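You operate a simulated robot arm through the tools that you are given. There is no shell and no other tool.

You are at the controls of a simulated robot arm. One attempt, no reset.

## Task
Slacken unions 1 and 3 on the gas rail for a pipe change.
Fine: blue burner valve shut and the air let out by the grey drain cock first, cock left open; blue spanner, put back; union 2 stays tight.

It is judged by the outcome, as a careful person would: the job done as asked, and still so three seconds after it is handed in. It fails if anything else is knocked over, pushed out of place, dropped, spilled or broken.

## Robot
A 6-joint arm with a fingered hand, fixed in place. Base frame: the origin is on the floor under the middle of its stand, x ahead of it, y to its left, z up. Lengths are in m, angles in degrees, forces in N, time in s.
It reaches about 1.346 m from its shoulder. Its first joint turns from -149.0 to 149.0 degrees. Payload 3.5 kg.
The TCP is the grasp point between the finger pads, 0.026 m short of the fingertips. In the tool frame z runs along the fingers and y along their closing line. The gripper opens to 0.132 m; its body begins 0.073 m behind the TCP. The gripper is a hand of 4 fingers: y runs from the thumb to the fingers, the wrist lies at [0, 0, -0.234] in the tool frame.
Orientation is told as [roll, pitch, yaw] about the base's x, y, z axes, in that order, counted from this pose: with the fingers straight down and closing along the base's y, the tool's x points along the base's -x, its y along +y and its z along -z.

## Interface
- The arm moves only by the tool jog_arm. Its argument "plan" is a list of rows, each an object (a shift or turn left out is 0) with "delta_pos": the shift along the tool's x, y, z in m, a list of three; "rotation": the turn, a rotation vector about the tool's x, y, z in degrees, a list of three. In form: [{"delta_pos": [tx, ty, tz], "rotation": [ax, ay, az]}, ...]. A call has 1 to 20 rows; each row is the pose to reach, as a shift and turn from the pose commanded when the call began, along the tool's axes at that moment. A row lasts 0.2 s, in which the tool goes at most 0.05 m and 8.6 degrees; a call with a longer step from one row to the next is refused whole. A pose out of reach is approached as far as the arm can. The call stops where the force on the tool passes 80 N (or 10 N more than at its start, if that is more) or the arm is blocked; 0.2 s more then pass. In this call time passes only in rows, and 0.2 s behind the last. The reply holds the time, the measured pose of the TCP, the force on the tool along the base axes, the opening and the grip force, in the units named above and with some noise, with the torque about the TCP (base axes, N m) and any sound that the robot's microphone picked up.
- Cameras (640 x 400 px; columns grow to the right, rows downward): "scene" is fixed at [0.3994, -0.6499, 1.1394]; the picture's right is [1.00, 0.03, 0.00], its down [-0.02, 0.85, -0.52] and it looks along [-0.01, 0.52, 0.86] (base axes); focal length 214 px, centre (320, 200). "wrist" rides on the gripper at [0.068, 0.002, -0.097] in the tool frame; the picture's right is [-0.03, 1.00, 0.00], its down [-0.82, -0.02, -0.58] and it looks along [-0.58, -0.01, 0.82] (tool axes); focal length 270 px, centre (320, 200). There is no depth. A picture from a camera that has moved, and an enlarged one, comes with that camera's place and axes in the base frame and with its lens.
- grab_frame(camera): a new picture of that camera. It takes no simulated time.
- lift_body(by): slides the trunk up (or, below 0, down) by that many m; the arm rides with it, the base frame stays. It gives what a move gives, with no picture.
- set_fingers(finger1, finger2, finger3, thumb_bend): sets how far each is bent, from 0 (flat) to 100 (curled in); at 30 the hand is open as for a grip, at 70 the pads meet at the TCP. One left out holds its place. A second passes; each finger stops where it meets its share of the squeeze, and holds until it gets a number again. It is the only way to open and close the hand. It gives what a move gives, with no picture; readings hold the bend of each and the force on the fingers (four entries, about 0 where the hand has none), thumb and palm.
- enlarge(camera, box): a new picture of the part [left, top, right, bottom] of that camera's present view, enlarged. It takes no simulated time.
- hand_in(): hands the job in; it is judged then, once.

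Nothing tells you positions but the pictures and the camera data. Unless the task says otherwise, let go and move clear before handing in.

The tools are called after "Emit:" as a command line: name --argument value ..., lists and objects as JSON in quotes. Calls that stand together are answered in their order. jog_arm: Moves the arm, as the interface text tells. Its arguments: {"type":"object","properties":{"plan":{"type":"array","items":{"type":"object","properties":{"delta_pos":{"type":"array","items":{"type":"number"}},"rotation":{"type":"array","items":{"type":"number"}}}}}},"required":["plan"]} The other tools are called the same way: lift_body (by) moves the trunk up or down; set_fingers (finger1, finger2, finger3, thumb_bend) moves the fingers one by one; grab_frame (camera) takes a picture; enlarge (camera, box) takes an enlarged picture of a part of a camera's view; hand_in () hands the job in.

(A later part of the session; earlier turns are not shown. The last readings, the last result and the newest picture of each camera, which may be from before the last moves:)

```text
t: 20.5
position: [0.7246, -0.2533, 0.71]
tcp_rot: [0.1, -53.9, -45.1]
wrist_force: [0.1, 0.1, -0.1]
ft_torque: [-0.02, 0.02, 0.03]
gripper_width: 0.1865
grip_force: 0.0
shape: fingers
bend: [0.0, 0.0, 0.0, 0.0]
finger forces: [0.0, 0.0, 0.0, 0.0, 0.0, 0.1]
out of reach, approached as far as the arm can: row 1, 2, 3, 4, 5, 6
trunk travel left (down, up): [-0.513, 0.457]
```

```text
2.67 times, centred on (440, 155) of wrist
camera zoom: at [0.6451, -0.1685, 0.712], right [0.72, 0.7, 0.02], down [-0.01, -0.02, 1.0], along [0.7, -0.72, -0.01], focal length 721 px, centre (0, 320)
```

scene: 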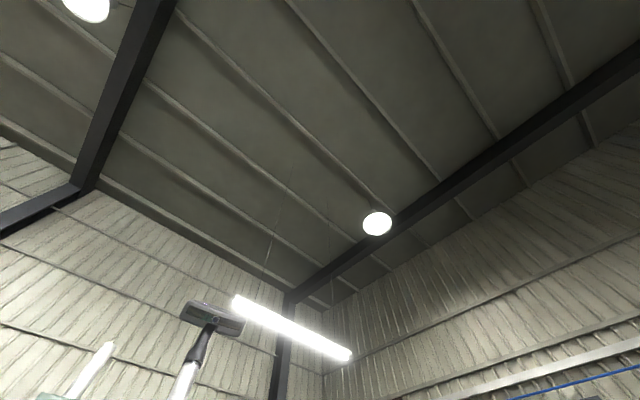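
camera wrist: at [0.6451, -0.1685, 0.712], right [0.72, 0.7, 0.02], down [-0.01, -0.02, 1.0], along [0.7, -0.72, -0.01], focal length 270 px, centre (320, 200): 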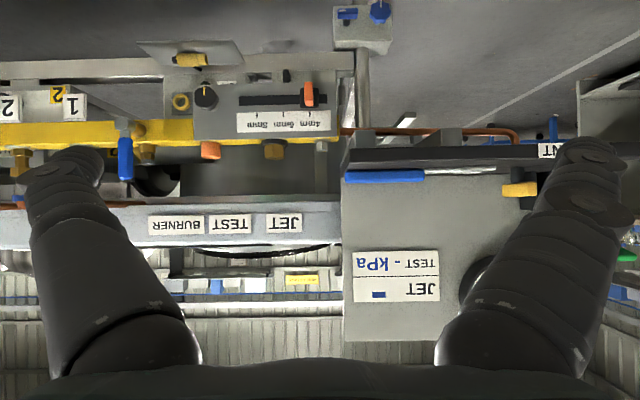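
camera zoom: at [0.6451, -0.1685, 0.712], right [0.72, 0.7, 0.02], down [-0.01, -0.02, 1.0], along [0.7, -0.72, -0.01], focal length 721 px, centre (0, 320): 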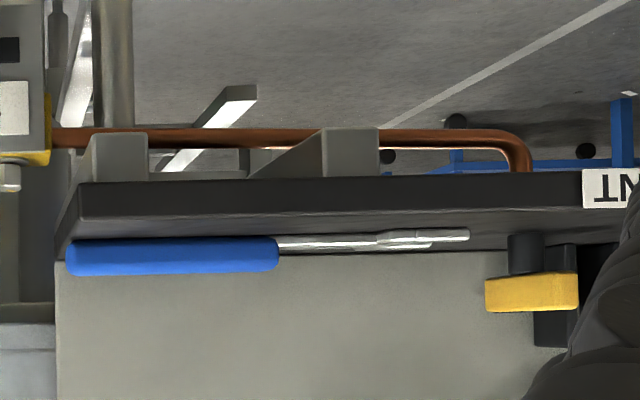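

The spanner lies flat on a dark shelf with its blue handle toward the rail; the yellow cock beside it is labelled VENT (not the one asked for). I'll slide a bit more to see the gauge behind the finger.

Emit:
jog_arm --plan '[{"delta_pos": [0.0, 0.045, 0]}, {"delta_pos": [0.0, 0.09, 0]}, {"delta_pos": [0.0, 0.135, 0]}, {"delta_pos": [0.0, 0.18, 0]}]'

Emit:
grab_frame --camera "wrist"

Emit:
enlarge --camera "wrist" --box '[200, 120, 440, 270]'

Emit:
enlarge --camera "wrist" --box '[220, 200, 460, 350]'

```text
t: 21.5
position: [0.8515, -0.1245, 0.7087]
tcp_rot: [0.1, -53.6, -45.1]
wrist_force: [-0.3, -0.9, 0.7]
ft_torque: [0.0, 0.01, 0.0]
gripper_width: 0.187
grip_force: 0.0
shape: fingers
bend: [0.0, 0.0, 0.0, 0.0]
finger forces: [0.1, 0.0, 0.0, 0.0, 0.0, 0.0]
trunk travel left (down, up): [-0.513, 0.457]
```

```text
taken
camera wrist: at [0.7708, -0.0398, 0.7116], right [0.72, 0.7, 0.02], down [0.0, -0.03, 1.0], along [0.7, -0.72, -0.02], focal length 270 px, centre (320, 200)
```

wrist: 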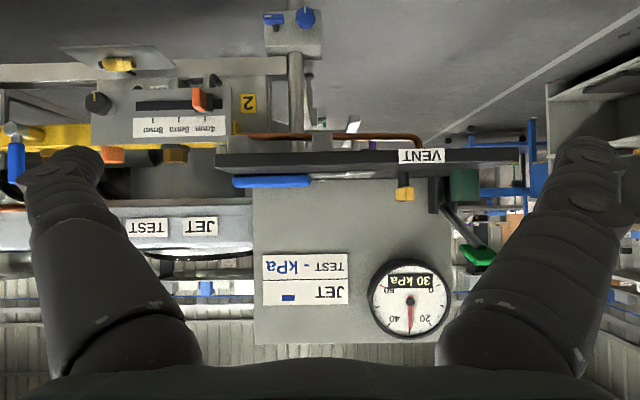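

```text
2.67 times, centred on (320, 195) of wrist
camera zoom: at [0.7708, -0.0398, 0.7116], right [0.72, 0.7, 0.02], down [0.0, -0.03, 1.0], along [0.7, -0.72, -0.02], focal length 721 px, centre (320, 213)
```

zoom: 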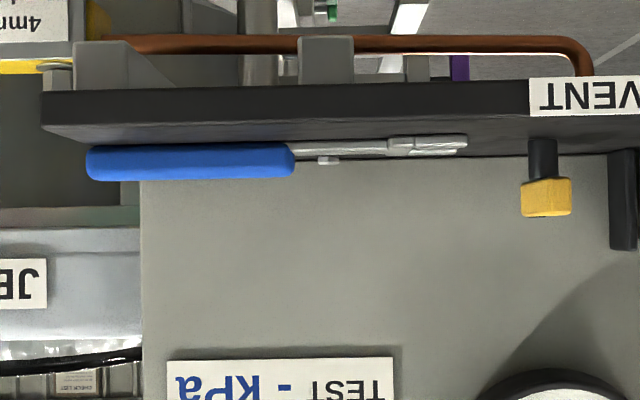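

```text
2.67 times, centred on (340, 275) of wrist
camera zoom: at [0.7708, -0.0398, 0.7116], right [0.72, 0.7, 0.02], down [0.0, -0.03, 1.0], along [0.7, -0.72, -0.02], focal length 721 px, centre (267, 0)
```

zoom: 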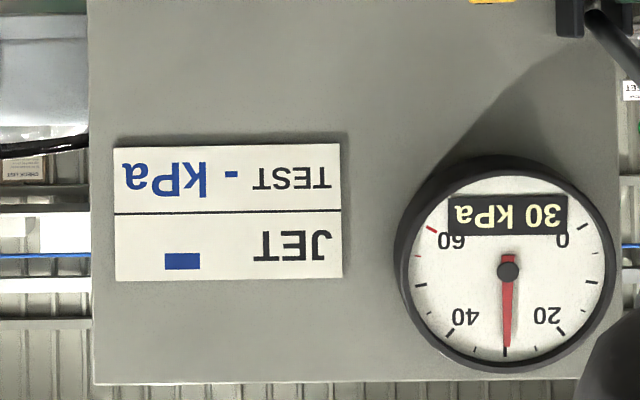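

The gauge reads 30 kPa, a useful check. Plan: bring the hand horizontal (fingers pointing at the rail) in line with the blue lever's stem, straddle the lever and roll the wrist to shut it. First I'll go back along the rail in front of the lever.

Emit:
jog_arm --plan '[{"delta_pos": [0.0, -0.049, 0]}, {"delta_pos": [0.0, -0.098, 0]}, {"delta_pos": [0.0, -0.147, 0]}, {"delta_pos": [0.0, -0.196, 0]}, {"delta_pos": [0.0, -0.245, 0]}, {"delta_pos": [0.0, -0.294, 0]}, {"delta_pos": [0.0, -0.343, 0]}, {"delta_pos": [0.0, -0.392, 0]}, {"delta_pos": [0.0, -0.441, 0]}, {"delta_pos": [0.0, -0.49, 0]}]'

Emit:
jog_arm --plan '[{"delta_pos": [-0.02, 0, 0.03], "rotation": [0, -8, 0]}, {"delta_pos": [-0.045, 0, 0.06], "rotation": [0, -16, 0]}, {"delta_pos": [-0.06, 0, 0.09], "rotation": [0, -24, 0]}, {"delta_pos": [-0.08, 0, 0.11], "rotation": [0, -30, 0]}, {"delta_pos": [-0.095, 0, 0.129], "rotation": [0, -36.3, 0]}]'

Emit:
grab_frame --camera "wrist"

```text
t: 23.7
position: [0.5181, -0.4874, 0.7087]
tcp_rot: [-0.1, -53.7, -45.0]
wrist_force: [1.0, 0.0, -0.4]
ft_torque: [-0.01, -0.02, 0.01]
gripper_width: 0.1869
grip_force: 0.1
shape: fingers
bend: [0.0, 0.0, 0.0, 0.0]
finger forces: [0.0, 0.1, 0.0, 0.0, 0.1, 0.1]
out of reach, approached as far as the arm can: row 8, 9, 10
trunk travel left (down, up): [-0.513, 0.457]
```

```text
t: 24.9
position: [0.6307, -0.6014, 0.8464]
tcp_rot: [-83.7, -84.5, 38.6]
wrist_force: [0.2, -0.7, 1.0]
ft_torque: [-0.01, 0.06, -0.01]
gripper_width: 0.1868
grip_force: 0.0
shape: fingers
bend: [0.0, 0.0, 0.0, 0.0]
finger forces: [0.1, 0.1, 0.0, 0.1, 0.1, 0.0]
out of reach, approached as far as the arm can: row 1, 2, 3, 4, 5
trunk travel left (down, up): [-0.513, 0.457]
```

```text
taken
camera wrist: at [0.5596, -0.5344, 0.778], right [0.71, 0.7, -0.07], down [-0.36, 0.44, 0.82], along [0.61, -0.55, 0.57], focal length 270 px, centre (320, 200)
```

wrist: 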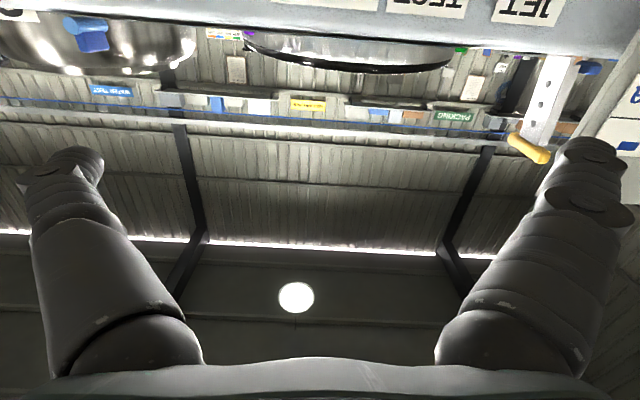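

The hand is now horizontal, in line with the lever (s≈0.02) and about 12 cm in front of it, with a slight roll error. I'll trim the roll, half-close the fingers and lower the trunk toward the stem height.

Emit:
jog_arm --plan '[{"delta_pos": [0, 0, 0], "rotation": [0, 0, 5.5]}]'

Emit:
set_fingers --finger1 45 --finger2 45 --finger3 45 --thumb_bend 45

Emit:
lift_body --by -0.18

Emit:
grab_frame --camera "wrist"

```text
t: 25.3
position: [0.63, -0.5992, 0.8475]
tcp_rot: [89.2, -84.5, -134.1]
wrist_force: [0.1, -0.7, -0.7]
ft_torque: [0.02, 0.01, 0.01]
gripper_width: 0.1869
grip_force: 0.2
shape: fingers
bend: [0.0, 0.0, 0.0, 0.0]
finger forces: [0.0, 0.0, 0.1, 0.0, 0.0, 0.0]
trunk travel left (down, up): [-0.513, 0.457]
```

```text
t: 26.3
position: [0.6306, -0.5979, 0.8478]
tcp_rot: [89.0, -84.4, -134.0]
wrist_force: [0.2, 0.8, -0.6]
ft_torque: [-0.02, 0.01, -0.05]
gripper_width: 0.0832
grip_force: 0.0
shape: fingers
bend: [45.0, 45.0, 45.0, 45.0]
finger forces: [0.0, 0.1, 0.0, 0.0, 0.0, 0.0]
trunk travel left (down, up): [-0.513, 0.457]
```

```text
t: 28.3
position: [0.6306, -0.5991, 0.6684]
tcp_rot: [89.0, -84.5, -133.9]
wrist_force: [0.3, -0.1, 0.6]
ft_torque: [0.04, 0.0, 0.02]
gripper_width: 0.0833
grip_force: 0.1
shape: fingers
bend: [45.0, 45.0, 45.0, 45.0]
finger forces: [0.1, 0.1, 0.1, 0.0, 0.0, 0.0]
trunk travel left (down, up): [-0.333, 0.637]
```

```text
taken
camera wrist: at [0.57, -0.5242, 0.5996], right [0.7, 0.7, 0.12], down [-0.48, 0.34, 0.81], along [0.53, -0.63, 0.57], focal length 270 px, centre (320, 200)
```

wrist: 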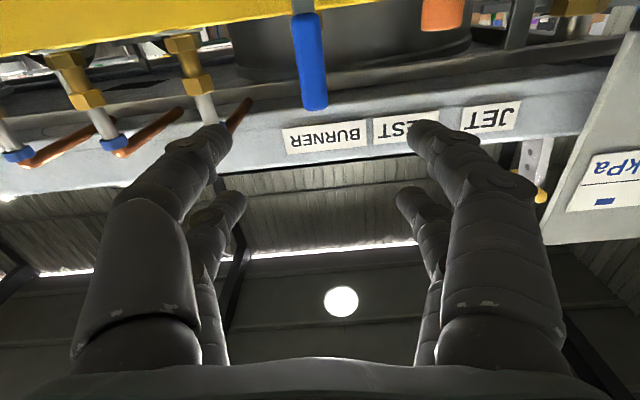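

The hand has two fingers on each side; roll is now off by +7°. I'll correct it and lower to the stem height (z≈0.579).

Emit:
jog_arm --plan '[{"delta_pos": [0, 0, 0], "rotation": [0, 0, -7]}, {"delta_pos": [0, 0, 0], "rotation": [0, 0, -7]}]'

Emit:
lift_body --by -0.089

Emit:
grab_frame --camera "wrist"

```text
t: 28.9
position: [0.6319, -0.5987, 0.667]
tcp_rot: [-83.4, -88.5, 38.3]
wrist_force: [-0.4, -0.1, 0.4]
ft_torque: [0.01, -0.01, -0.03]
gripper_width: 0.0834
grip_force: 0.0
shape: fingers
bend: [45.0, 45.0, 45.0, 45.0]
finger forces: [0.0, 0.1, 0.0, 0.0, 0.1, 0.1]
trunk travel left (down, up): [-0.333, 0.637]
```

```text
t: 30.1
position: [0.6318, -0.5989, 0.5792]
tcp_rot: [-83.0, -88.5, 38.0]
wrist_force: [-0.3, 0.4, 0.3]
ft_torque: [0.01, -0.01, 0.04]
gripper_width: 0.0835
grip_force: 0.0
shape: fingers
bend: [45.0, 45.0, 45.0, 45.0]
finger forces: [0.1, 0.1, 0.0, 0.0, 0.1, 0.0]
trunk travel left (down, up): [-0.244, 0.726]
```

```text
taken
camera wrist: at [0.5645, -0.53, 0.5098], right [0.71, 0.71, 0.0], down [-0.41, 0.41, 0.82], along [0.58, -0.58, 0.57], focal length 270 px, centre (320, 200)
```

wrist: 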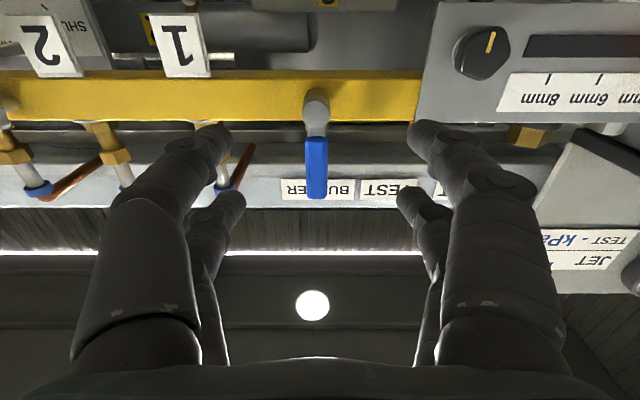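

Well aligned now. I'll zoom to pin down the lever stem and grip geometry before approaching.

Emit:
enlarge --camera "wrist" --box '[240, 50, 400, 150]'

Emit:
enlarge --camera "wrist" --box '[160, 60, 480, 260]'

```text
4.00 times, centred on (320, 100) of wrist
camera zoom: at [0.5645, -0.53, 0.5098], right [0.71, 0.71, 0.0], down [-0.41, 0.41, 0.82], along [0.58, -0.58, 0.57], focal length 1081 px, centre (320, 600)
```

zoom: 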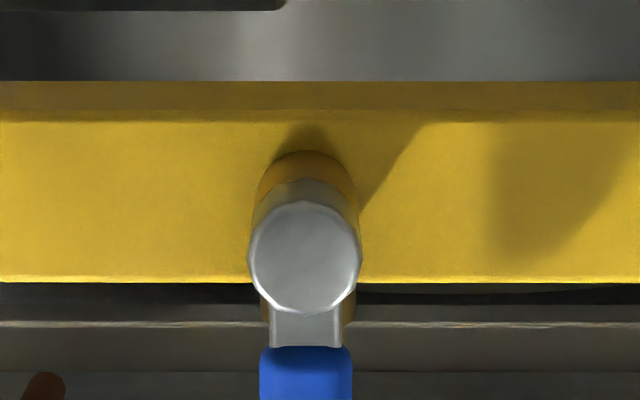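

```text
2.00 times, centred on (320, 160) of wrist
camera zoom: at [0.5645, -0.53, 0.5098], right [0.71, 0.71, 0.0], down [-0.41, 0.41, 0.82], along [0.58, -0.58, 0.57], focal length 541 px, centre (320, 280)
```

zoom: 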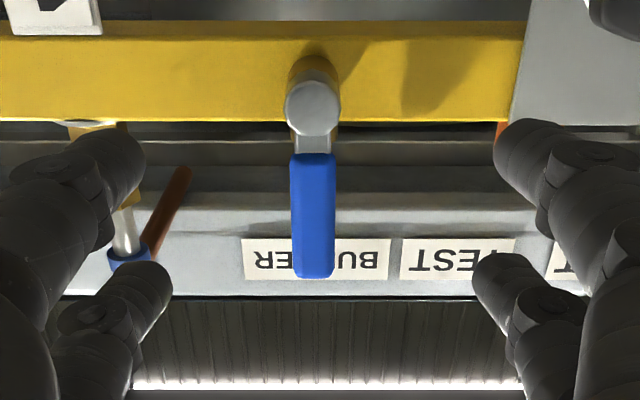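

The stem axis is at about s=0.021, z=0.578, its end at w≈-0.993; lever mid-plane w≈-1.0. I'll raise slightly so the upper finger pair takes the lever and the lower pair straddles the stem, then move in.

Emit:
lift_body --by 0.024

Emit:
jog_arm --plan '[{"delta_pos": [0, -0.002, 0.03]}, {"delta_pos": [0, -0.002, 0.06]}, {"delta_pos": [0, -0.002, 0.08]}, {"delta_pos": [0, -0.002, 0.1]}]'

Emit:
grab_frame --camera "wrist"

```text
t: 30.8
position: [0.632, -0.5988, 0.6019]
tcp_rot: [-83.1, -88.5, 37.9]
wrist_force: [0.9, -0.2, -0.1]
ft_torque: [-0.01, -0.03, 0.02]
gripper_width: 0.0834
grip_force: 0.0
shape: fingers
bend: [45.0, 45.0, 45.0, 45.0]
finger forces: [0.0, 0.0, 0.1, 0.0, 0.0, 0.1]
trunk travel left (down, up): [-0.268, 0.702]
```

```text
t: 31.8
position: [0.7019, -0.6699, 0.6001]
tcp_rot: [-81.0, -88.5, 36.0]
wrist_force: [-0.2, 0.5, 0.4]
ft_torque: [0.0, -0.01, -0.02]
gripper_width: 0.0837
grip_force: 0.1
shape: fingers
bend: [45.0, 45.0, 45.0, 45.0]
finger forces: [0.0, 0.1, 0.1, 0.0, 0.0, 0.1]
trunk travel left (down, up): [-0.268, 0.702]
```

```text
taken
camera wrist: at [0.6345, -0.6021, 0.5337], right [0.71, 0.71, 0.0], down [-0.41, 0.41, 0.82], along [0.58, -0.58, 0.57], focal length 270 px, centre (320, 200)
```

wrist: 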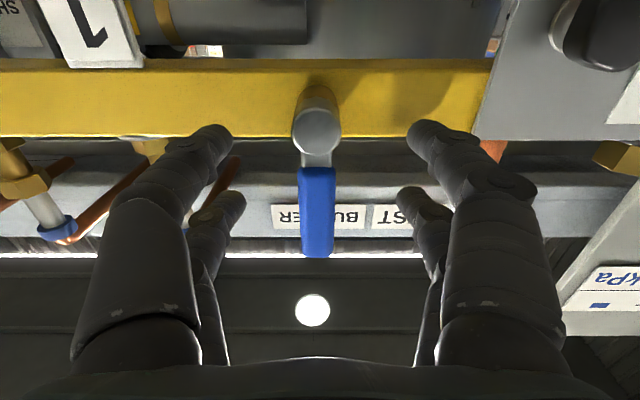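

The lever is centred between the finger pairs. I'll go 2 cm further and close the fingers loosely around it.

Emit:
jog_arm --plan '[{"delta_pos": [0, -0.001, 0.01]}, {"delta_pos": [0, -0.001, 0.018]}]'

Emit:
set_fingers --finger1 58 --finger2 58 --finger3 58 --thumb_bend 58

Emit:
grab_frame --camera "wrist"

```text
t: 32.4
position: [0.7145, -0.683, 0.6017]
tcp_rot: [-80.0, -88.5, 35.0]
wrist_force: [0.2, -0.2, 0.2]
ft_torque: [0.0, 0.01, 0.01]
gripper_width: 0.0837
grip_force: 0.0
shape: fingers
bend: [45.0, 45.0, 45.0, 45.0]
finger forces: [0.0, 0.0, 0.0, 0.0, 0.0, 0.0]
trunk travel left (down, up): [-0.268, 0.702]
```

```text
t: 33.4
position: [0.7128, -0.6832, 0.6013]
tcp_rot: [-80.0, -88.5, 35.0]
wrist_force: [0.1, -0.3, -0.1]
ft_torque: [-0.01, 0.01, -0.01]
gripper_width: 0.0431
grip_force: 0.1
shape: fingers
bend: [57.0, 57.0, 57.0, 57.0]
finger forces: [0.0, 0.1, 0.1, 0.0, 0.0, 0.0]
trunk travel left (down, up): [-0.268, 0.702]
```

```text
taken
camera wrist: at [0.6461, -0.6149, 0.5336], right [0.71, 0.71, 0.0], down [-0.41, 0.41, 0.82], along [0.58, -0.58, 0.57], focal length 270 px, centre (320, 200)
```

wrist: 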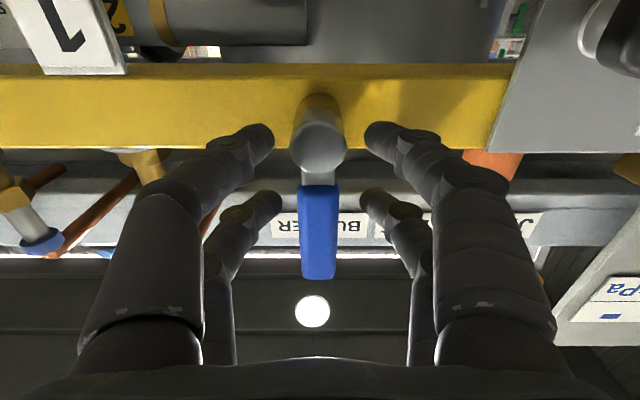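

The fingers straddle the lever with slack. I'll roll the hand clockwise (lever tip toward union 1) in small steps and watch force and torque.

Emit:
jog_arm --plan '[{"delta_pos": [0, -0.003, 0], "rotation": [0, 0, 7.5]}, {"delta_pos": [0, -0.006, 0], "rotation": [0, 0, 15]}, {"delta_pos": [0, -0.009, 0], "rotation": [0, 0, 22.5]}, {"delta_pos": [0, -0.0118, 0], "rotation": [0, 0, 30]}]'

Emit:
grab_frame --camera "wrist"

```text
t: 34.4
position: [0.7061, -0.6924, 0.6023]
tcp_rot: [89.5, -61.3, -134.6]
wrist_force: [3.9, 1.0, -2.0]
ft_torque: [-0.03, 0.19, 0.05]
gripper_width: 0.043
grip_force: 1.6
shape: fingers
bend: [57.0, 54.0, 57.0, 57.0]
finger forces: [0.0, 3.1, 0.0, 0.0, 0.1, 0.0]
trunk travel left (down, up): [-0.268, 0.702]
```

```text
taken
camera wrist: at [0.6618, -0.5997, 0.5428], right [0.61, 0.61, 0.5], down [-0.7, 0.12, 0.71], along [0.37, -0.78, 0.5], focal length 270 px, centre (320, 200)
```

wrist: 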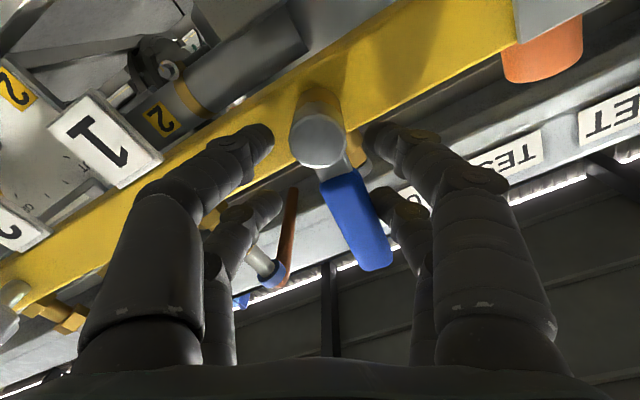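

The finger has just met the lever (about 3 N); the lever hasn't moved yet. I'll continue rolling.

Emit:
jog_arm --plan '[{"delta_pos": [0, 0, 0], "rotation": [0, 0, 7.5]}, {"delta_pos": [0, 0, 0], "rotation": [0, 0, 15]}, {"delta_pos": [0, 0, 0], "rotation": [0, 0, 22]}]'

Emit:
grab_frame --camera "wrist"

```text
t: 35.2
position: [0.7045, -0.6938, 0.601]
tcp_rot: [89.8, -39.4, -134.9]
wrist_force: [3.7, 1.0, -0.4]
ft_torque: [-0.06, 0.14, 0.07]
gripper_width: 0.043
grip_force: 1.2
shape: fingers
bend: [57.0, 55.0, 57.0, 57.0]
finger forces: [0.1, 3.2, 0.0, 0.0, 0.0, 0.1]
trunk travel left (down, up): [-0.268, 0.702]
```

```text
taken
camera wrist: at [0.6755, -0.5863, 0.5601], right [0.44, 0.43, 0.79], down [-0.86, -0.05, 0.5], along [0.26, -0.9, 0.35], focal length 270 px, centre (320, 200)
```

wrist: 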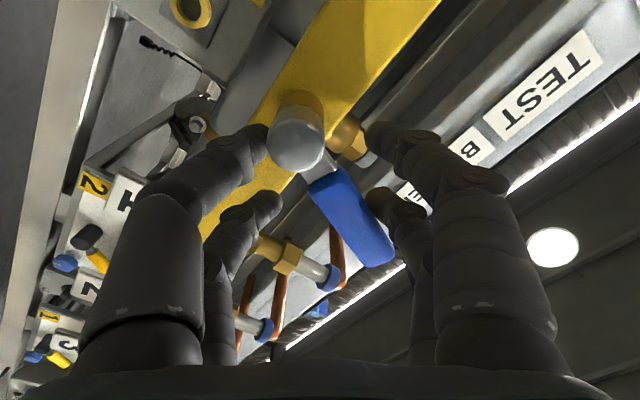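

The lever has started turning with only ~3 N (about 17° so far). I'll continue rolling and then lower the trunk in small amounts to follow the arc.

Emit:
jog_arm --plan '[{"delta_pos": [0, 0, 0], "rotation": [0, 0, 7.5]}, {"delta_pos": [0, 0, 0], "rotation": [0, 0, 15]}, {"delta_pos": [0, 0, 0], "rotation": [0, 0, 22]}, {"delta_pos": [0, 0, 0], "rotation": [0, 0, 30]}, {"delta_pos": [0, 0, 0], "rotation": [0, 0, 38]}]'

Emit:
grab_frame --camera "wrist"

```text
t: 36.4
position: [0.7041, -0.692, 0.6024]
tcp_rot: [89.9, -1.3, -135.0]
wrist_force: [0.0, -1.6, -5.6]
ft_torque: [-0.1, 0.25, -0.01]
gripper_width: 0.0516
grip_force: 3.8
shape: fingers
bend: [57.0, 55.0, 57.0, 54.0]
finger forces: [0.0, 2.0, 0.1, 0.0, 5.7, 0.0]
trunk travel left (down, up): [-0.268, 0.702]
```

```text
taken
camera wrist: at [0.6862, -0.5759, 0.6019], right [0.0, 0.0, 1.0], down [-0.99, -0.17, 0.0], along [0.17, -0.99, 0.0], focal length 270 px, centre (320, 200)
```

wrist: 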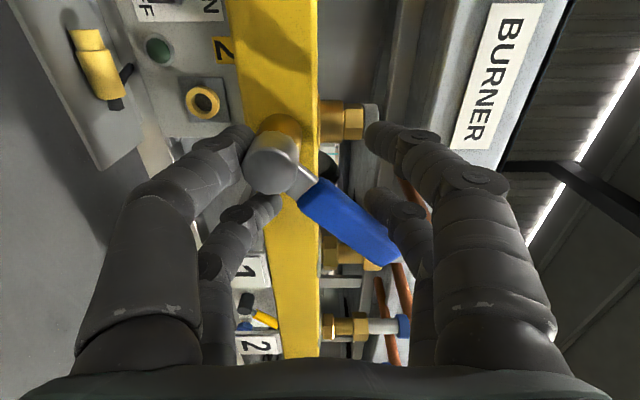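

At 90° roll the lever is at about 40°. The thumb rests on the stem, so I'll lower the trunk gently so the fingers carry the lever down.

Emit:
lift_body --by -0.02

Emit:
grab_frame --camera "wrist"

```text
t: 37.1
position: [0.7045, -0.6928, 0.5824]
tcp_rot: [89.8, -1.3, -135.0]
wrist_force: [0.3, -0.6, 3.5]
ft_torque: [-0.09, 0.0, 0.01]
gripper_width: 0.0429
grip_force: 1.8
shape: fingers
bend: [57.0, 51.0, 57.0, 57.0]
finger forces: [0.0, 3.4, 0.1, 0.0, 0.0, 0.0]
trunk travel left (down, up): [-0.248, 0.722]
```

```text
taken
camera wrist: at [0.6858, -0.5758, 0.5825], right [0.0, 0.0, 1.0], down [-0.99, -0.17, 0.0], along [0.17, -0.99, 0.0], focal length 270 px, centre (320, 200)
```

wrist: 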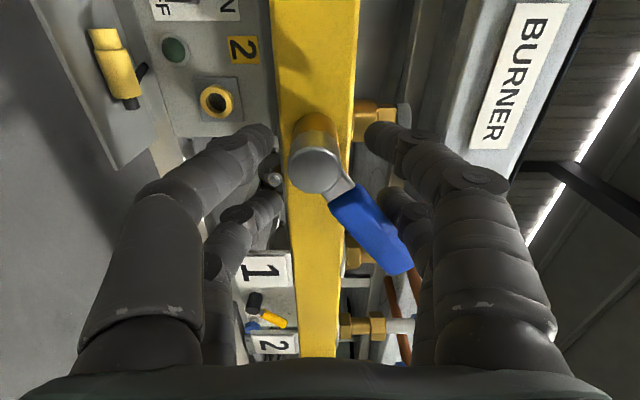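

The lever is now past 50°. I'll keep rolling past 90° while shifting a little toward the lever tip for leverage.

Emit:
jog_arm --plan '[{"delta_pos": [-0.005, 0, 0], "rotation": [0, 0, 7]}, {"delta_pos": [-0.01, 0, 0], "rotation": [0, 0, 14]}, {"delta_pos": [-0.012, 0, 0], "rotation": [0, 0, 20]}]'

Emit:
grab_frame --camera "wrist"

```text
t: 37.9
position: [0.6958, -0.7006, 0.5834]
tcp_rot: [89.9, 18.6, -135.1]
wrist_force: [3.7, 1.2, 2.1]
ft_torque: [-0.11, 0.11, 0.1]
gripper_width: 0.0429
grip_force: 1.4
shape: fingers
bend: [57.0, 55.0, 57.0, 57.0]
finger forces: [0.0, 3.0, 0.0, 0.1, 0.2, 0.1]
trunk travel left (down, up): [-0.248, 0.722]
```

```text
taken
camera wrist: at [0.6746, -0.587, 0.606], right [-0.24, -0.24, 0.94], down [-0.95, -0.13, -0.28], along [0.19, -0.96, -0.2], focal length 270 px, centre (320, 200)
```

wrist: 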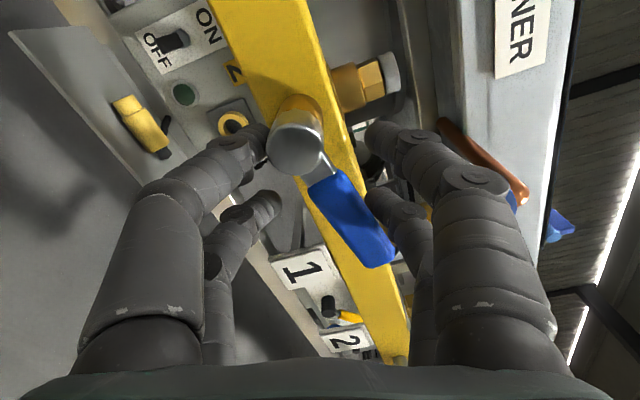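

The lever is now nearly in line with the rail, roughly 15° to go. Continuing gently.

Emit:
jog_arm --plan '[{"delta_pos": [0, 0, 0], "rotation": [0, 0, 7]}, {"delta_pos": [0, 0, 0], "rotation": [0, 0, 14]}]'

Emit:
grab_frame --camera "wrist"

```text
t: 38.5
position: [0.6961, -0.7012, 0.5807]
tcp_rot: [89.9, 32.5, -135.2]
wrist_force: [0.6, -0.4, -3.1]
ft_torque: [-0.05, 0.16, 0.06]
gripper_width: 0.0462
grip_force: 2.7
shape: fingers
bend: [57.0, 56.0, 57.0, 56.0]
finger forces: [0.0, 1.6, 0.0, 0.0, 3.1, 0.1]
trunk travel left (down, up): [-0.248, 0.722]
```

```text
taken
camera wrist: at [0.669, -0.5929, 0.6203], right [-0.39, -0.4, 0.83], down [-0.89, -0.07, -0.46], along [0.24, -0.92, -0.33], focal length 270 px, centre (320, 200)
```

wrist: 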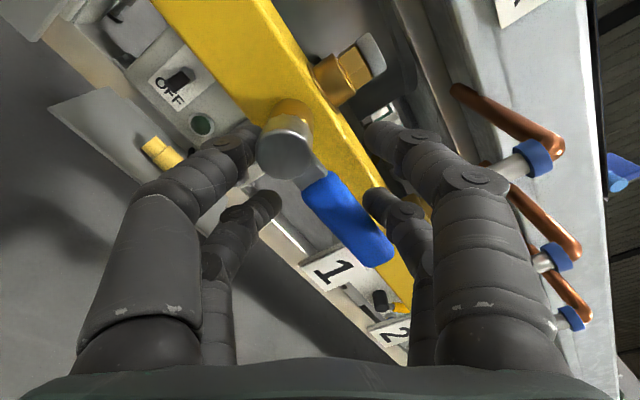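

The lever is now about parallel with the rail; the thumb is touching the stem. I'll lower slightly to nudge the lever home and feel for its stop.

Emit:
lift_body --by -0.01

Emit:
grab_frame --camera "wrist"

Emit:
enlarge --camera "wrist" --box '[200, 60, 440, 290]'

```text
t: 39.1
position: [0.6966, -0.7, 0.5728]
tcp_rot: [89.8, 32.4, -135.0]
wrist_force: [4.7, 2.5, 8.1]
ft_torque: [-0.32, 0.18, 0.11]
gripper_width: 0.0428
grip_force: 3.8
shape: fingers
bend: [57.0, 52.0, 57.0, 57.0]
finger forces: [0.0, 7.8, 0.0, 0.1, 0.0, 0.0]
trunk travel left (down, up): [-0.238, 0.732]
```

```text
taken
camera wrist: at [0.6694, -0.5917, 0.6112], right [-0.39, -0.4, 0.83], down [-0.89, -0.07, -0.45], along [0.24, -0.92, -0.32], focal length 270 px, centre (320, 200)
```

wrist: 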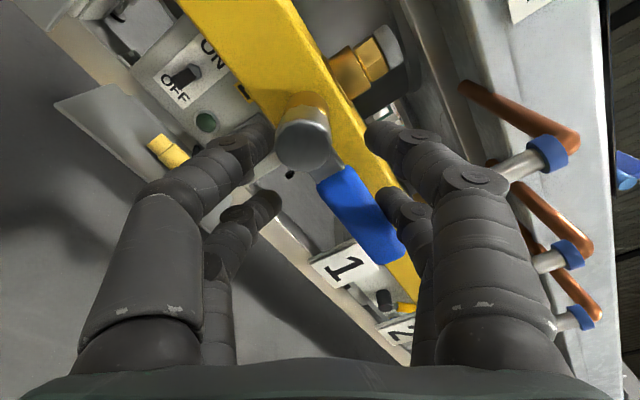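

```text
1.74 times, centred on (320, 175) of wrist
camera zoom: at [0.6694, -0.5917, 0.6112], right [-0.39, -0.4, 0.83], down [-0.89, -0.07, -0.45], along [0.24, -0.92, -0.32], focal length 470 px, centre (320, 244)
```

zoom: 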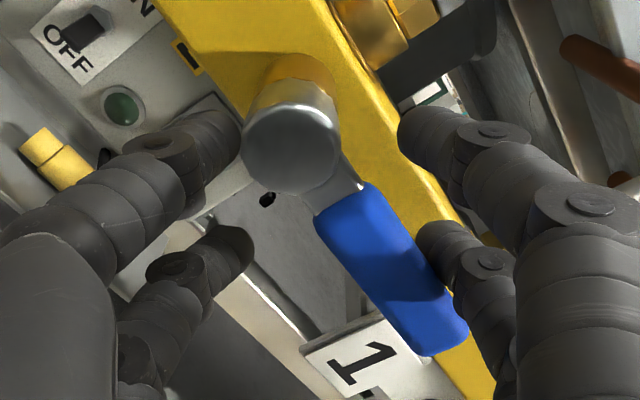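

The resistance has risen (7.8 N), which suggests the stop. One more tiny nudge to confirm.

Emit:
lift_body --by -0.006

Emit:
enlarge --camera "wrist" --box '[200, 60, 440, 290]'

```text
t: 39.6
position: [0.6959, -0.6992, 0.5665]
tcp_rot: [89.9, 32.5, -134.9]
wrist_force: [11.2, 6.9, 16.3]
ft_torque: [-0.85, 0.45, 0.33]
gripper_width: 0.0431
grip_force: 8.7
shape: fingers
bend: [57.0, 49.0, 57.0, 57.0]
finger forces: [0.1, 16.3, 0.1, 0.0, 0.0, 0.0]
trunk travel left (down, up): [-0.232, 0.738]
```

```text
1.74 times, centred on (320, 175) of wrist
camera zoom: at [0.6696, -0.5911, 0.6058], right [-0.39, -0.4, 0.83], down [-0.89, -0.07, -0.45], along [0.24, -0.92, -0.32], focal length 470 px, centre (320, 244)
```

zoom: 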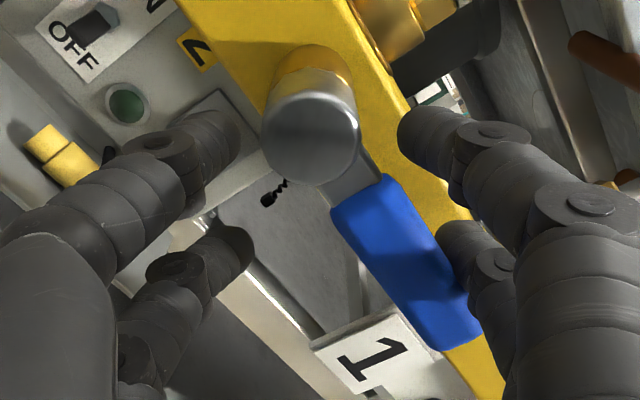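

Force climbs with no further motion: the lever is at its stop, in line with the rail – shut. I'll ease off, open the fingers and back straight out.

Emit:
lift_body --by 0.012

Emit:
set_fingers --finger1 45 --finger2 45 --finger3 45 --thumb_bend 45

Emit:
jog_arm --plan '[{"delta_pos": [0, 0, -0.03]}, {"delta_pos": [0, 0, -0.07]}, {"delta_pos": [0, 0, -0.11]}]'

Emit:
grab_frame --camera "wrist"

```text
t: 40.2
position: [0.694, -0.7018, 0.5783]
tcp_rot: [89.8, 32.5, -135.3]
wrist_force: [0.0, -2.1, -0.2]
ft_torque: [-0.03, 0.07, 0.04]
gripper_width: 0.0445
grip_force: 1.3
shape: fingers
bend: [57.0, 55.0, 57.0, 56.0]
finger forces: [0.0, 2.0, 0.1, 0.0, 1.0, 0.0]
trunk travel left (down, up): [-0.244, 0.726]
```

```text
t: 41.2
position: [0.6963, -0.7004, 0.578]
tcp_rot: [89.7, 32.5, -135.0]
wrist_force: [0.2, -0.3, 0.2]
ft_torque: [-0.01, 0.01, 0.01]
gripper_width: 0.0823
grip_force: 0.0
shape: fingers
bend: [45.0, 45.0, 45.0, 45.0]
finger forces: [0.1, 0.1, 0.1, 0.1, 0.0, 0.0]
trunk travel left (down, up): [-0.244, 0.726]
```

```text
t: 42.0
position: [0.6178, -0.6233, 0.5771]
tcp_rot: [89.8, 32.5, -135.0]
wrist_force: [1.5, -0.4, -0.3]
ft_torque: [0.02, -0.02, 0.02]
gripper_width: 0.0826
grip_force: 0.0
shape: fingers
bend: [45.0, 45.0, 45.0, 45.0]
finger forces: [0.0, 0.1, 0.1, 0.0, 0.0, 0.0]
trunk travel left (down, up): [-0.244, 0.726]
```

```text
taken
camera wrist: at [0.5911, -0.5154, 0.6166], right [-0.39, -0.4, 0.83], down [-0.89, -0.07, -0.45], along [0.24, -0.92, -0.33], focal length 270 px, centre (320, 200)
```

wrist: 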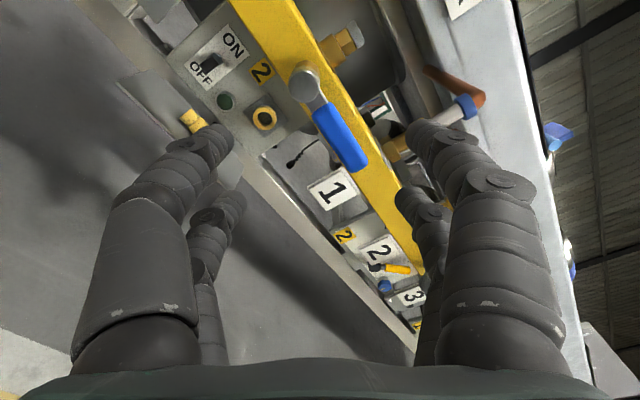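

The lever now lies along the rail. Next the grey drain cock: I'll roll back to 90° and slide along in front of the knob (s≈-0.266).

Emit:
jog_arm --plan '[{"rotation": [0, 0, -8]}, {"rotation": [0, 0, -16]}, {"rotation": [0, 0, -24]}, {"rotation": [0, 0, -32.5]}]'

Emit:
jog_arm --plan '[{"delta_pos": [-0.045, 0, 0]}, {"delta_pos": [-0.09, 0, 0]}, {"delta_pos": [-0.135, 0, 0]}, {"delta_pos": [-0.18, 0, 0]}, {"delta_pos": [-0.225, 0, 0]}, {"delta_pos": [-0.262, 0, 0]}]'

Emit:
grab_frame --camera "wrist"

Emit:
enlarge --camera "wrist" --box '[240, 50, 400, 150]'

```text
t: 43.0
position: [0.6189, -0.6237, 0.578]
tcp_rot: [89.7, -0.2, -135.1]
wrist_force: [-0.2, 0.6, -1.0]
ft_torque: [-0.02, 0.0, -0.01]
gripper_width: 0.0826
grip_force: 0.0
shape: fingers
bend: [45.0, 45.0, 45.0, 45.0]
finger forces: [0.0, 0.1, 0.0, 0.0, 0.0, 0.0]
trunk travel left (down, up): [-0.244, 0.726]
```

```text
t: 44.4
position: [0.4326, -0.8078, 0.5792]
tcp_rot: [89.9, -0.1, -134.9]
wrist_force: [0.3, -0.4, -0.4]
ft_torque: [-0.01, -0.03, -0.01]
gripper_width: 0.0822
grip_force: 0.1
shape: fingers
bend: [45.0, 45.0, 45.0, 45.0]
finger forces: [0.0, 0.0, 0.1, 0.0, 0.0, 0.1]
trunk travel left (down, up): [-0.244, 0.726]
```

```text
taken
camera wrist: at [0.4143, -0.6907, 0.5803], right [-0.02, -0.02, 1.0], down [-0.99, -0.17, -0.02], along [0.17, -0.99, -0.02], focal length 270 px, centre (320, 200)
```

wrist: 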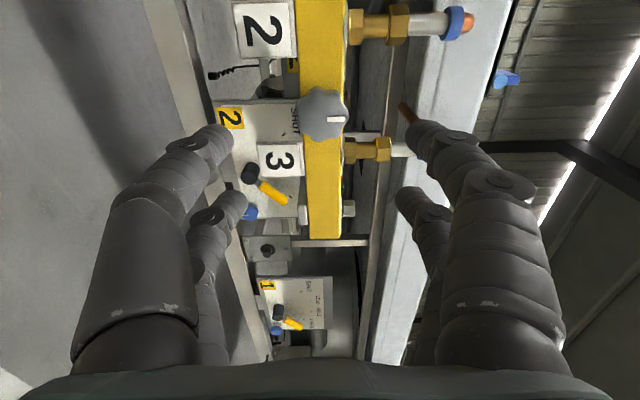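

```text
4.00 times, centred on (320, 100) of wrist
camera zoom: at [0.4143, -0.6907, 0.5803], right [-0.02, -0.02, 1.0], down [-0.99, -0.17, -0.02], along [0.17, -0.99, -0.02], focal length 1081 px, centre (320, 600)
```

zoom: 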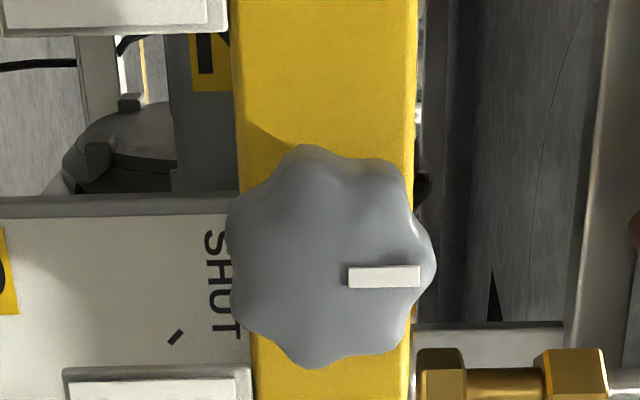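

The knob is centred ahead (s≈-0.265, z≈0.579, face w≈-0.998), index pointing up. I'll move in with the fingers open around it.

Emit:
jog_arm --plan '[{"delta_pos": [0, 0, 0.03]}, {"delta_pos": [0, 0, 0.06]}, {"delta_pos": [0, 0, 0.085]}, {"delta_pos": [0, 0, 0.105]}, {"delta_pos": [0, 0, 0.115]}]'

Emit:
grab_frame --camera "wrist"

```text
t: 45.6
position: [0.5142, -0.889, 0.5792]
tcp_rot: [89.9, 0.0, -135.0]
wrist_force: [0.6, -0.3, -0.7]
ft_torque: [0.03, -0.02, 0.0]
gripper_width: 0.0822
grip_force: 0.1
shape: fingers
bend: [45.0, 45.0, 45.0, 45.0]
finger forces: [0.0, 0.1, 0.0, 0.0, 0.1, 0.0]
trunk travel left (down, up): [-0.244, 0.726]
```

```text
taken
camera wrist: at [0.4964, -0.7725, 0.5803], right [-0.02, -0.02, 1.0], down [-0.99, -0.17, -0.02], along [0.17, -0.99, -0.02], focal length 270 px, centre (320, 200)
```

wrist: 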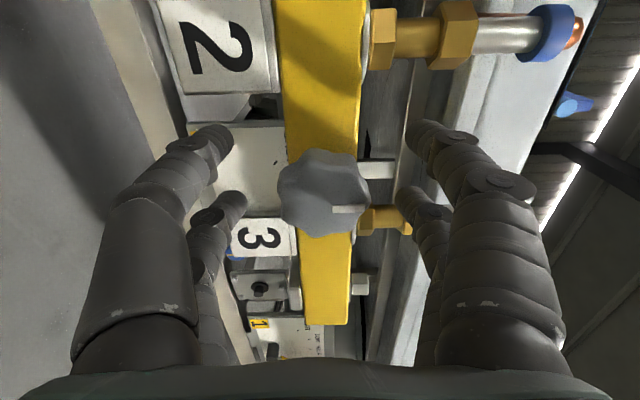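

The knob sits between the fingers. I'll close them onto it.

Emit:
set_fingers --finger1 68 --finger2 68 --finger3 68 --thumb_bend 68

Emit:
grab_frame --camera "wrist"

```text
t: 46.6
position: [0.5148, -0.8893, 0.5795]
tcp_rot: [89.9, 0.1, -135.0]
wrist_force: [4.3, -4.5, 1.8]
ft_torque: [-0.01, 0.01, 0.02]
gripper_width: 0.0147
grip_force: 6.2
shape: fingers
bend: [65.0, 62.0, 64.0, 67.0]
finger forces: [2.2, 4.7, 3.4, 0.0, 1.7, 0.0]
trunk travel left (down, up): [-0.244, 0.726]
```

```text
taken
camera wrist: at [0.4963, -0.7725, 0.5802], right [-0.02, -0.02, 1.0], down [-0.99, -0.17, -0.02], along [0.17, -0.99, -0.02], focal length 270 px, centre (320, 200)
```

wrist: 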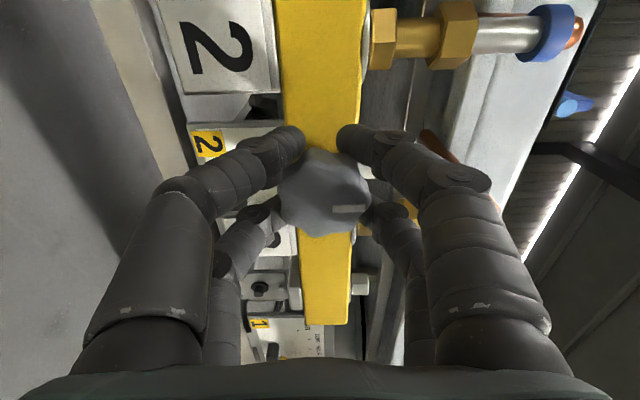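

All four fingers hold the knob lightly. I'll roll counter-clockwise (the usual opening way) a little and check torque, sound and the index.

Emit:
jog_arm --plan '[{"rotation": [0, 0, -6]}, {"rotation": [0, 0, -12]}, {"rotation": [0, 0, -18]}]'

Emit:
grab_frame --camera "wrist"

```text
t: 47.4
position: [0.5149, -0.8896, 0.579]
tcp_rot: [89.9, -18.0, -135.0]
wrist_force: [4.2, -5.9, 1.3]
ft_torque: [0.09, -0.05, -0.01]
gripper_width: 0.0143
grip_force: 6.4
shape: fingers
bend: [65.0, 63.0, 64.0, 67.0]
finger forces: [2.0, 5.3, 3.6, 0.1, 2.1, 0.0]
trunk travel left (down, up): [-0.244, 0.726]
```

```text
taken
camera wrist: at [0.4939, -0.7747, 0.5585], right [0.2, 0.2, 0.96], down [-0.96, -0.14, 0.24], along [0.19, -0.97, 0.16], focal length 270 px, centre (320, 200)
```

wrist: 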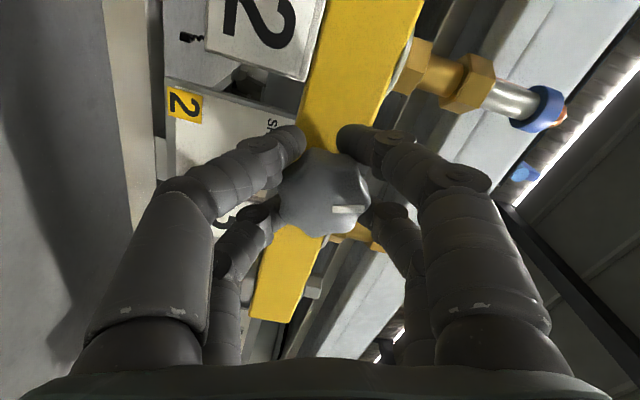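

The knob turns with the hand and offers little torque. Continuing counter-clockwise.

Emit:
jog_arm --plan '[{"rotation": [0, 0, -8]}, {"rotation": [0, 0, -16]}, {"rotation": [0, 0, -24]}, {"rotation": [0, 0, -32]}, {"rotation": [0, 0, -40]}]'

Emit:
grab_frame --camera "wrist"

```text
t: 48.6
position: [0.5138, -0.89, 0.5771]
tcp_rot: [89.6, -58.1, -134.7]
wrist_force: [1.4, -5.6, -0.4]
ft_torque: [0.12, -0.04, -0.05]
gripper_width: 0.0138
grip_force: 6.7
shape: fingers
bend: [66.0, 63.0, 63.0, 67.0]
finger forces: [1.6, 4.8, 3.4, 0.0, 3.4, 0.1]
trunk travel left (down, up): [-0.244, 0.726]
```

```text
taken
camera wrist: at [0.4736, -0.7952, 0.5208], right [0.59, 0.59, 0.55], down [-0.72, 0.09, 0.68], along [0.35, -0.8, 0.48], focal length 270 px, centre (320, 200)
```

wrist: 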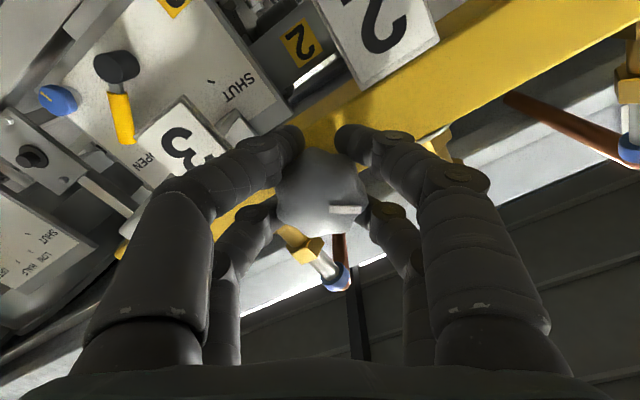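

Turned about 58° so far with the index following. Continuing to about 90°.

Emit:
jog_arm --plan '[{"rotation": [0, 0, -8]}, {"rotation": [0, 0, -16]}, {"rotation": [0, 0, -24]}, {"rotation": [0, 0, -32]}]'

Emit:
grab_frame --camera "wrist"

```text
t: 49.6
position: [0.5174, -0.888, 0.5696]
tcp_rot: [18.8, -87.3, -64.2]
wrist_force: [0.6, -7.4, 12.7]
ft_torque: [-0.13, -0.06, -0.06]
gripper_width: 0.0076
grip_force: 7.0
shape: fingers
bend: [68.0, 64.0, 60.0, 68.0]
finger forces: [0.0, 4.0, 9.7, 0.0, 0.0, 0.1]
out of reach, approached as far as the arm can: row 4
trunk travel left (down, up): [-0.244, 0.726]
```

```text
taken
camera wrist: at [0.4505, -0.8156, 0.5052], right [0.71, 0.7, 0.04], down [-0.4, 0.36, 0.84], along [0.57, -0.62, 0.54], focal length 270 px, centre (320, 200)
```

wrist: 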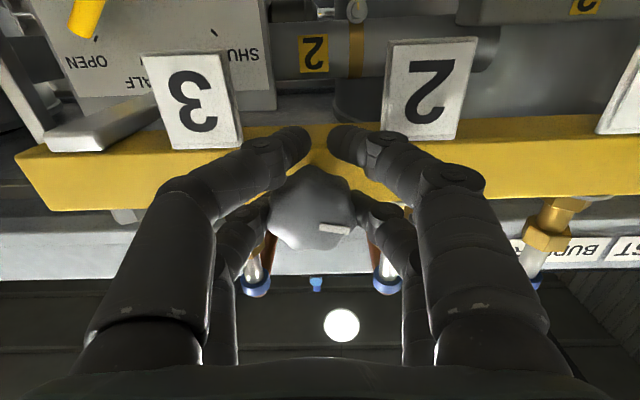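

The knob's index now points along the rail (about 80–85° turned), with the wrist near a limit. I'll release, back out, and check the gauge.

Emit:
set_fingers --finger1 45 --finger2 45 --finger3 45 --thumb_bend 45

Emit:
jog_arm --plan '[{"delta_pos": [0, 0, -0.03]}, {"delta_pos": [0, 0, -0.07]}, {"delta_pos": [0, 0, -0.11]}]'

Emit:
grab_frame --camera "wrist"

Emit:
enlarge --camera "wrist" --box '[240, 50, 400, 150]'

```text
t: 50.6
position: [0.5177, -0.8887, 0.5682]
tcp_rot: [21.0, -87.3, -66.5]
wrist_force: [-0.2, -0.1, 0.1]
ft_torque: [-0.02, 0.04, 0.0]
gripper_width: 0.082
grip_force: 0.0
shape: fingers
bend: [45.0, 45.0, 45.0, 45.0]
finger forces: [0.0, 0.1, 0.0, 0.0, 0.0, 0.0]
trunk travel left (down, up): [-0.244, 0.726]
```

```text
t: 51.4
position: [0.4426, -0.8066, 0.5678]
tcp_rot: [24.2, -86.7, -69.6]
wrist_force: [0.4, -0.1, 0.5]
ft_torque: [-0.03, 0.02, -0.02]
gripper_width: 0.0824
grip_force: 0.1
shape: fingers
bend: [45.0, 45.0, 45.0, 45.0]
finger forces: [0.1, 0.1, 0.0, 0.0, 0.0, 0.0]
out of reach, approached as far as the arm can: row 1, 2, 3
trunk travel left (down, up): [-0.244, 0.726]
```

```text
taken
camera wrist: at [0.3767, -0.7335, 0.5034], right [0.71, 0.7, 0.05], down [-0.4, 0.35, 0.84], along [0.57, -0.62, 0.53], focal length 270 px, centre (320, 200)
```

wrist: 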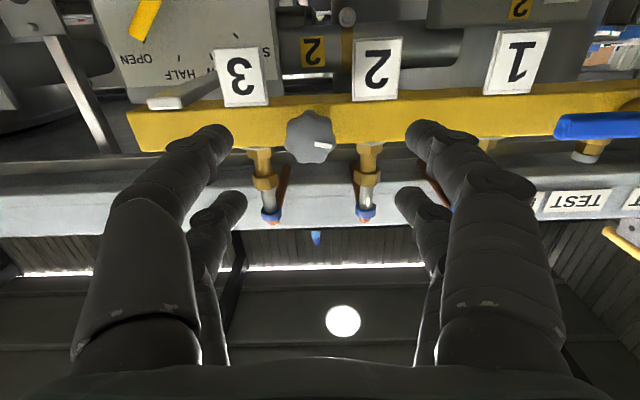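

```text
4.00 times, centred on (320, 100) of wrist
camera zoom: at [0.3767, -0.7335, 0.5034], right [0.71, 0.7, 0.05], down [-0.4, 0.35, 0.84], along [0.57, -0.62, 0.53], focal length 1081 px, centre (320, 600)
```

zoom: 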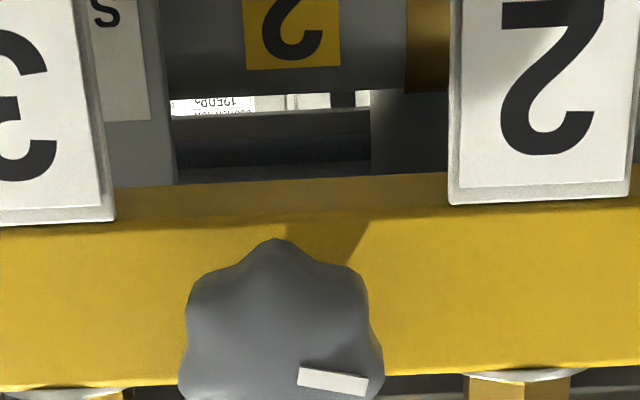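

The drain knob's index now points along the rail (~81° turned). I'll retreat, pitch the hand back down a bit and travel to where I can read the gauge.

Emit:
jog_arm --plan '[{"delta_pos": [0, 0.0, -0.04], "rotation": [0, 6, 0]}, {"delta_pos": [0, 0.03, -0.07], "rotation": [0, 12, 0]}, {"delta_pos": [0, 0.07, -0.09], "rotation": [0, 18, 0]}, {"delta_pos": [0, 0.11, -0.1], "rotation": [0, 24, 0]}, {"delta_pos": [0, 0.155, -0.11], "rotation": [0, 30, 0]}, {"delta_pos": [0, 0.2, -0.11], "rotation": [0, 33, 0]}, {"delta_pos": [0, 0.245, -0.11], "rotation": [0, 33, 0]}, {"delta_pos": [0, 0.29, -0.11], "rotation": [0, 33, 0]}, {"delta_pos": [0, 0.335, -0.11], "rotation": [0, 33, 0]}, {"delta_pos": [0, 0.38, -0.11], "rotation": [0, 33, 0]}, {"delta_pos": [0, 0.425, -0.11], "rotation": [0, 33, 0]}, {"delta_pos": [0, 0.47, -0.11], "rotation": [0, 33, 0]}]'

Emit:
lift_body --by 0.269

Emit:
grab_frame --camera "wrist"

```text
t: 54.0
position: [0.6965, -0.4048, 0.4418]
tcp_rot: [2.3, -54.2, -47.2]
wrist_force: [0.2, -0.5, -1.1]
ft_torque: [0.04, -0.01, 0.0]
gripper_width: 0.0824
grip_force: 0.1
shape: fingers
bend: [45.0, 45.0, 45.0, 45.0]
finger forces: [0.1, 0.1, 0.0, 0.0, 0.1, 0.0]
out of reach, approached as far as the arm can: row 1, 2, 3, 4, 5, 6, 7, 8, 9, 10, 11, 12
trunk travel left (down, up): [-0.244, 0.726]
```

```text
t: 56.8
position: [0.6952, -0.4055, 0.7108]
tcp_rot: [2.2, -54.2, -47.3]
wrist_force: [-1.6, -0.3, 0.2]
ft_torque: [-0.01, -0.01, 0.01]
gripper_width: 0.0827
grip_force: 0.0
shape: fingers
bend: [45.0, 45.0, 45.0, 45.0]
finger forces: [0.1, 0.1, 0.0, 0.1, 0.0, 0.0]
trunk travel left (down, up): [-0.513, 0.457]
```

```text
taken
camera wrist: at [0.6154, -0.3194, 0.7122], right [0.72, 0.69, 0.04], down [-0.02, -0.04, 1.0], along [0.69, -0.72, -0.01], focal length 270 px, centre (320, 200)
```

wrist: 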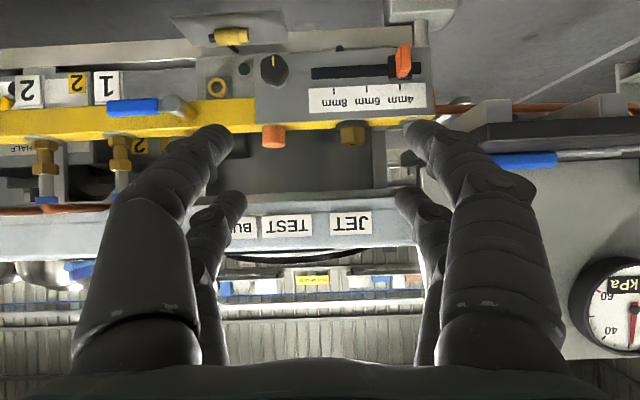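

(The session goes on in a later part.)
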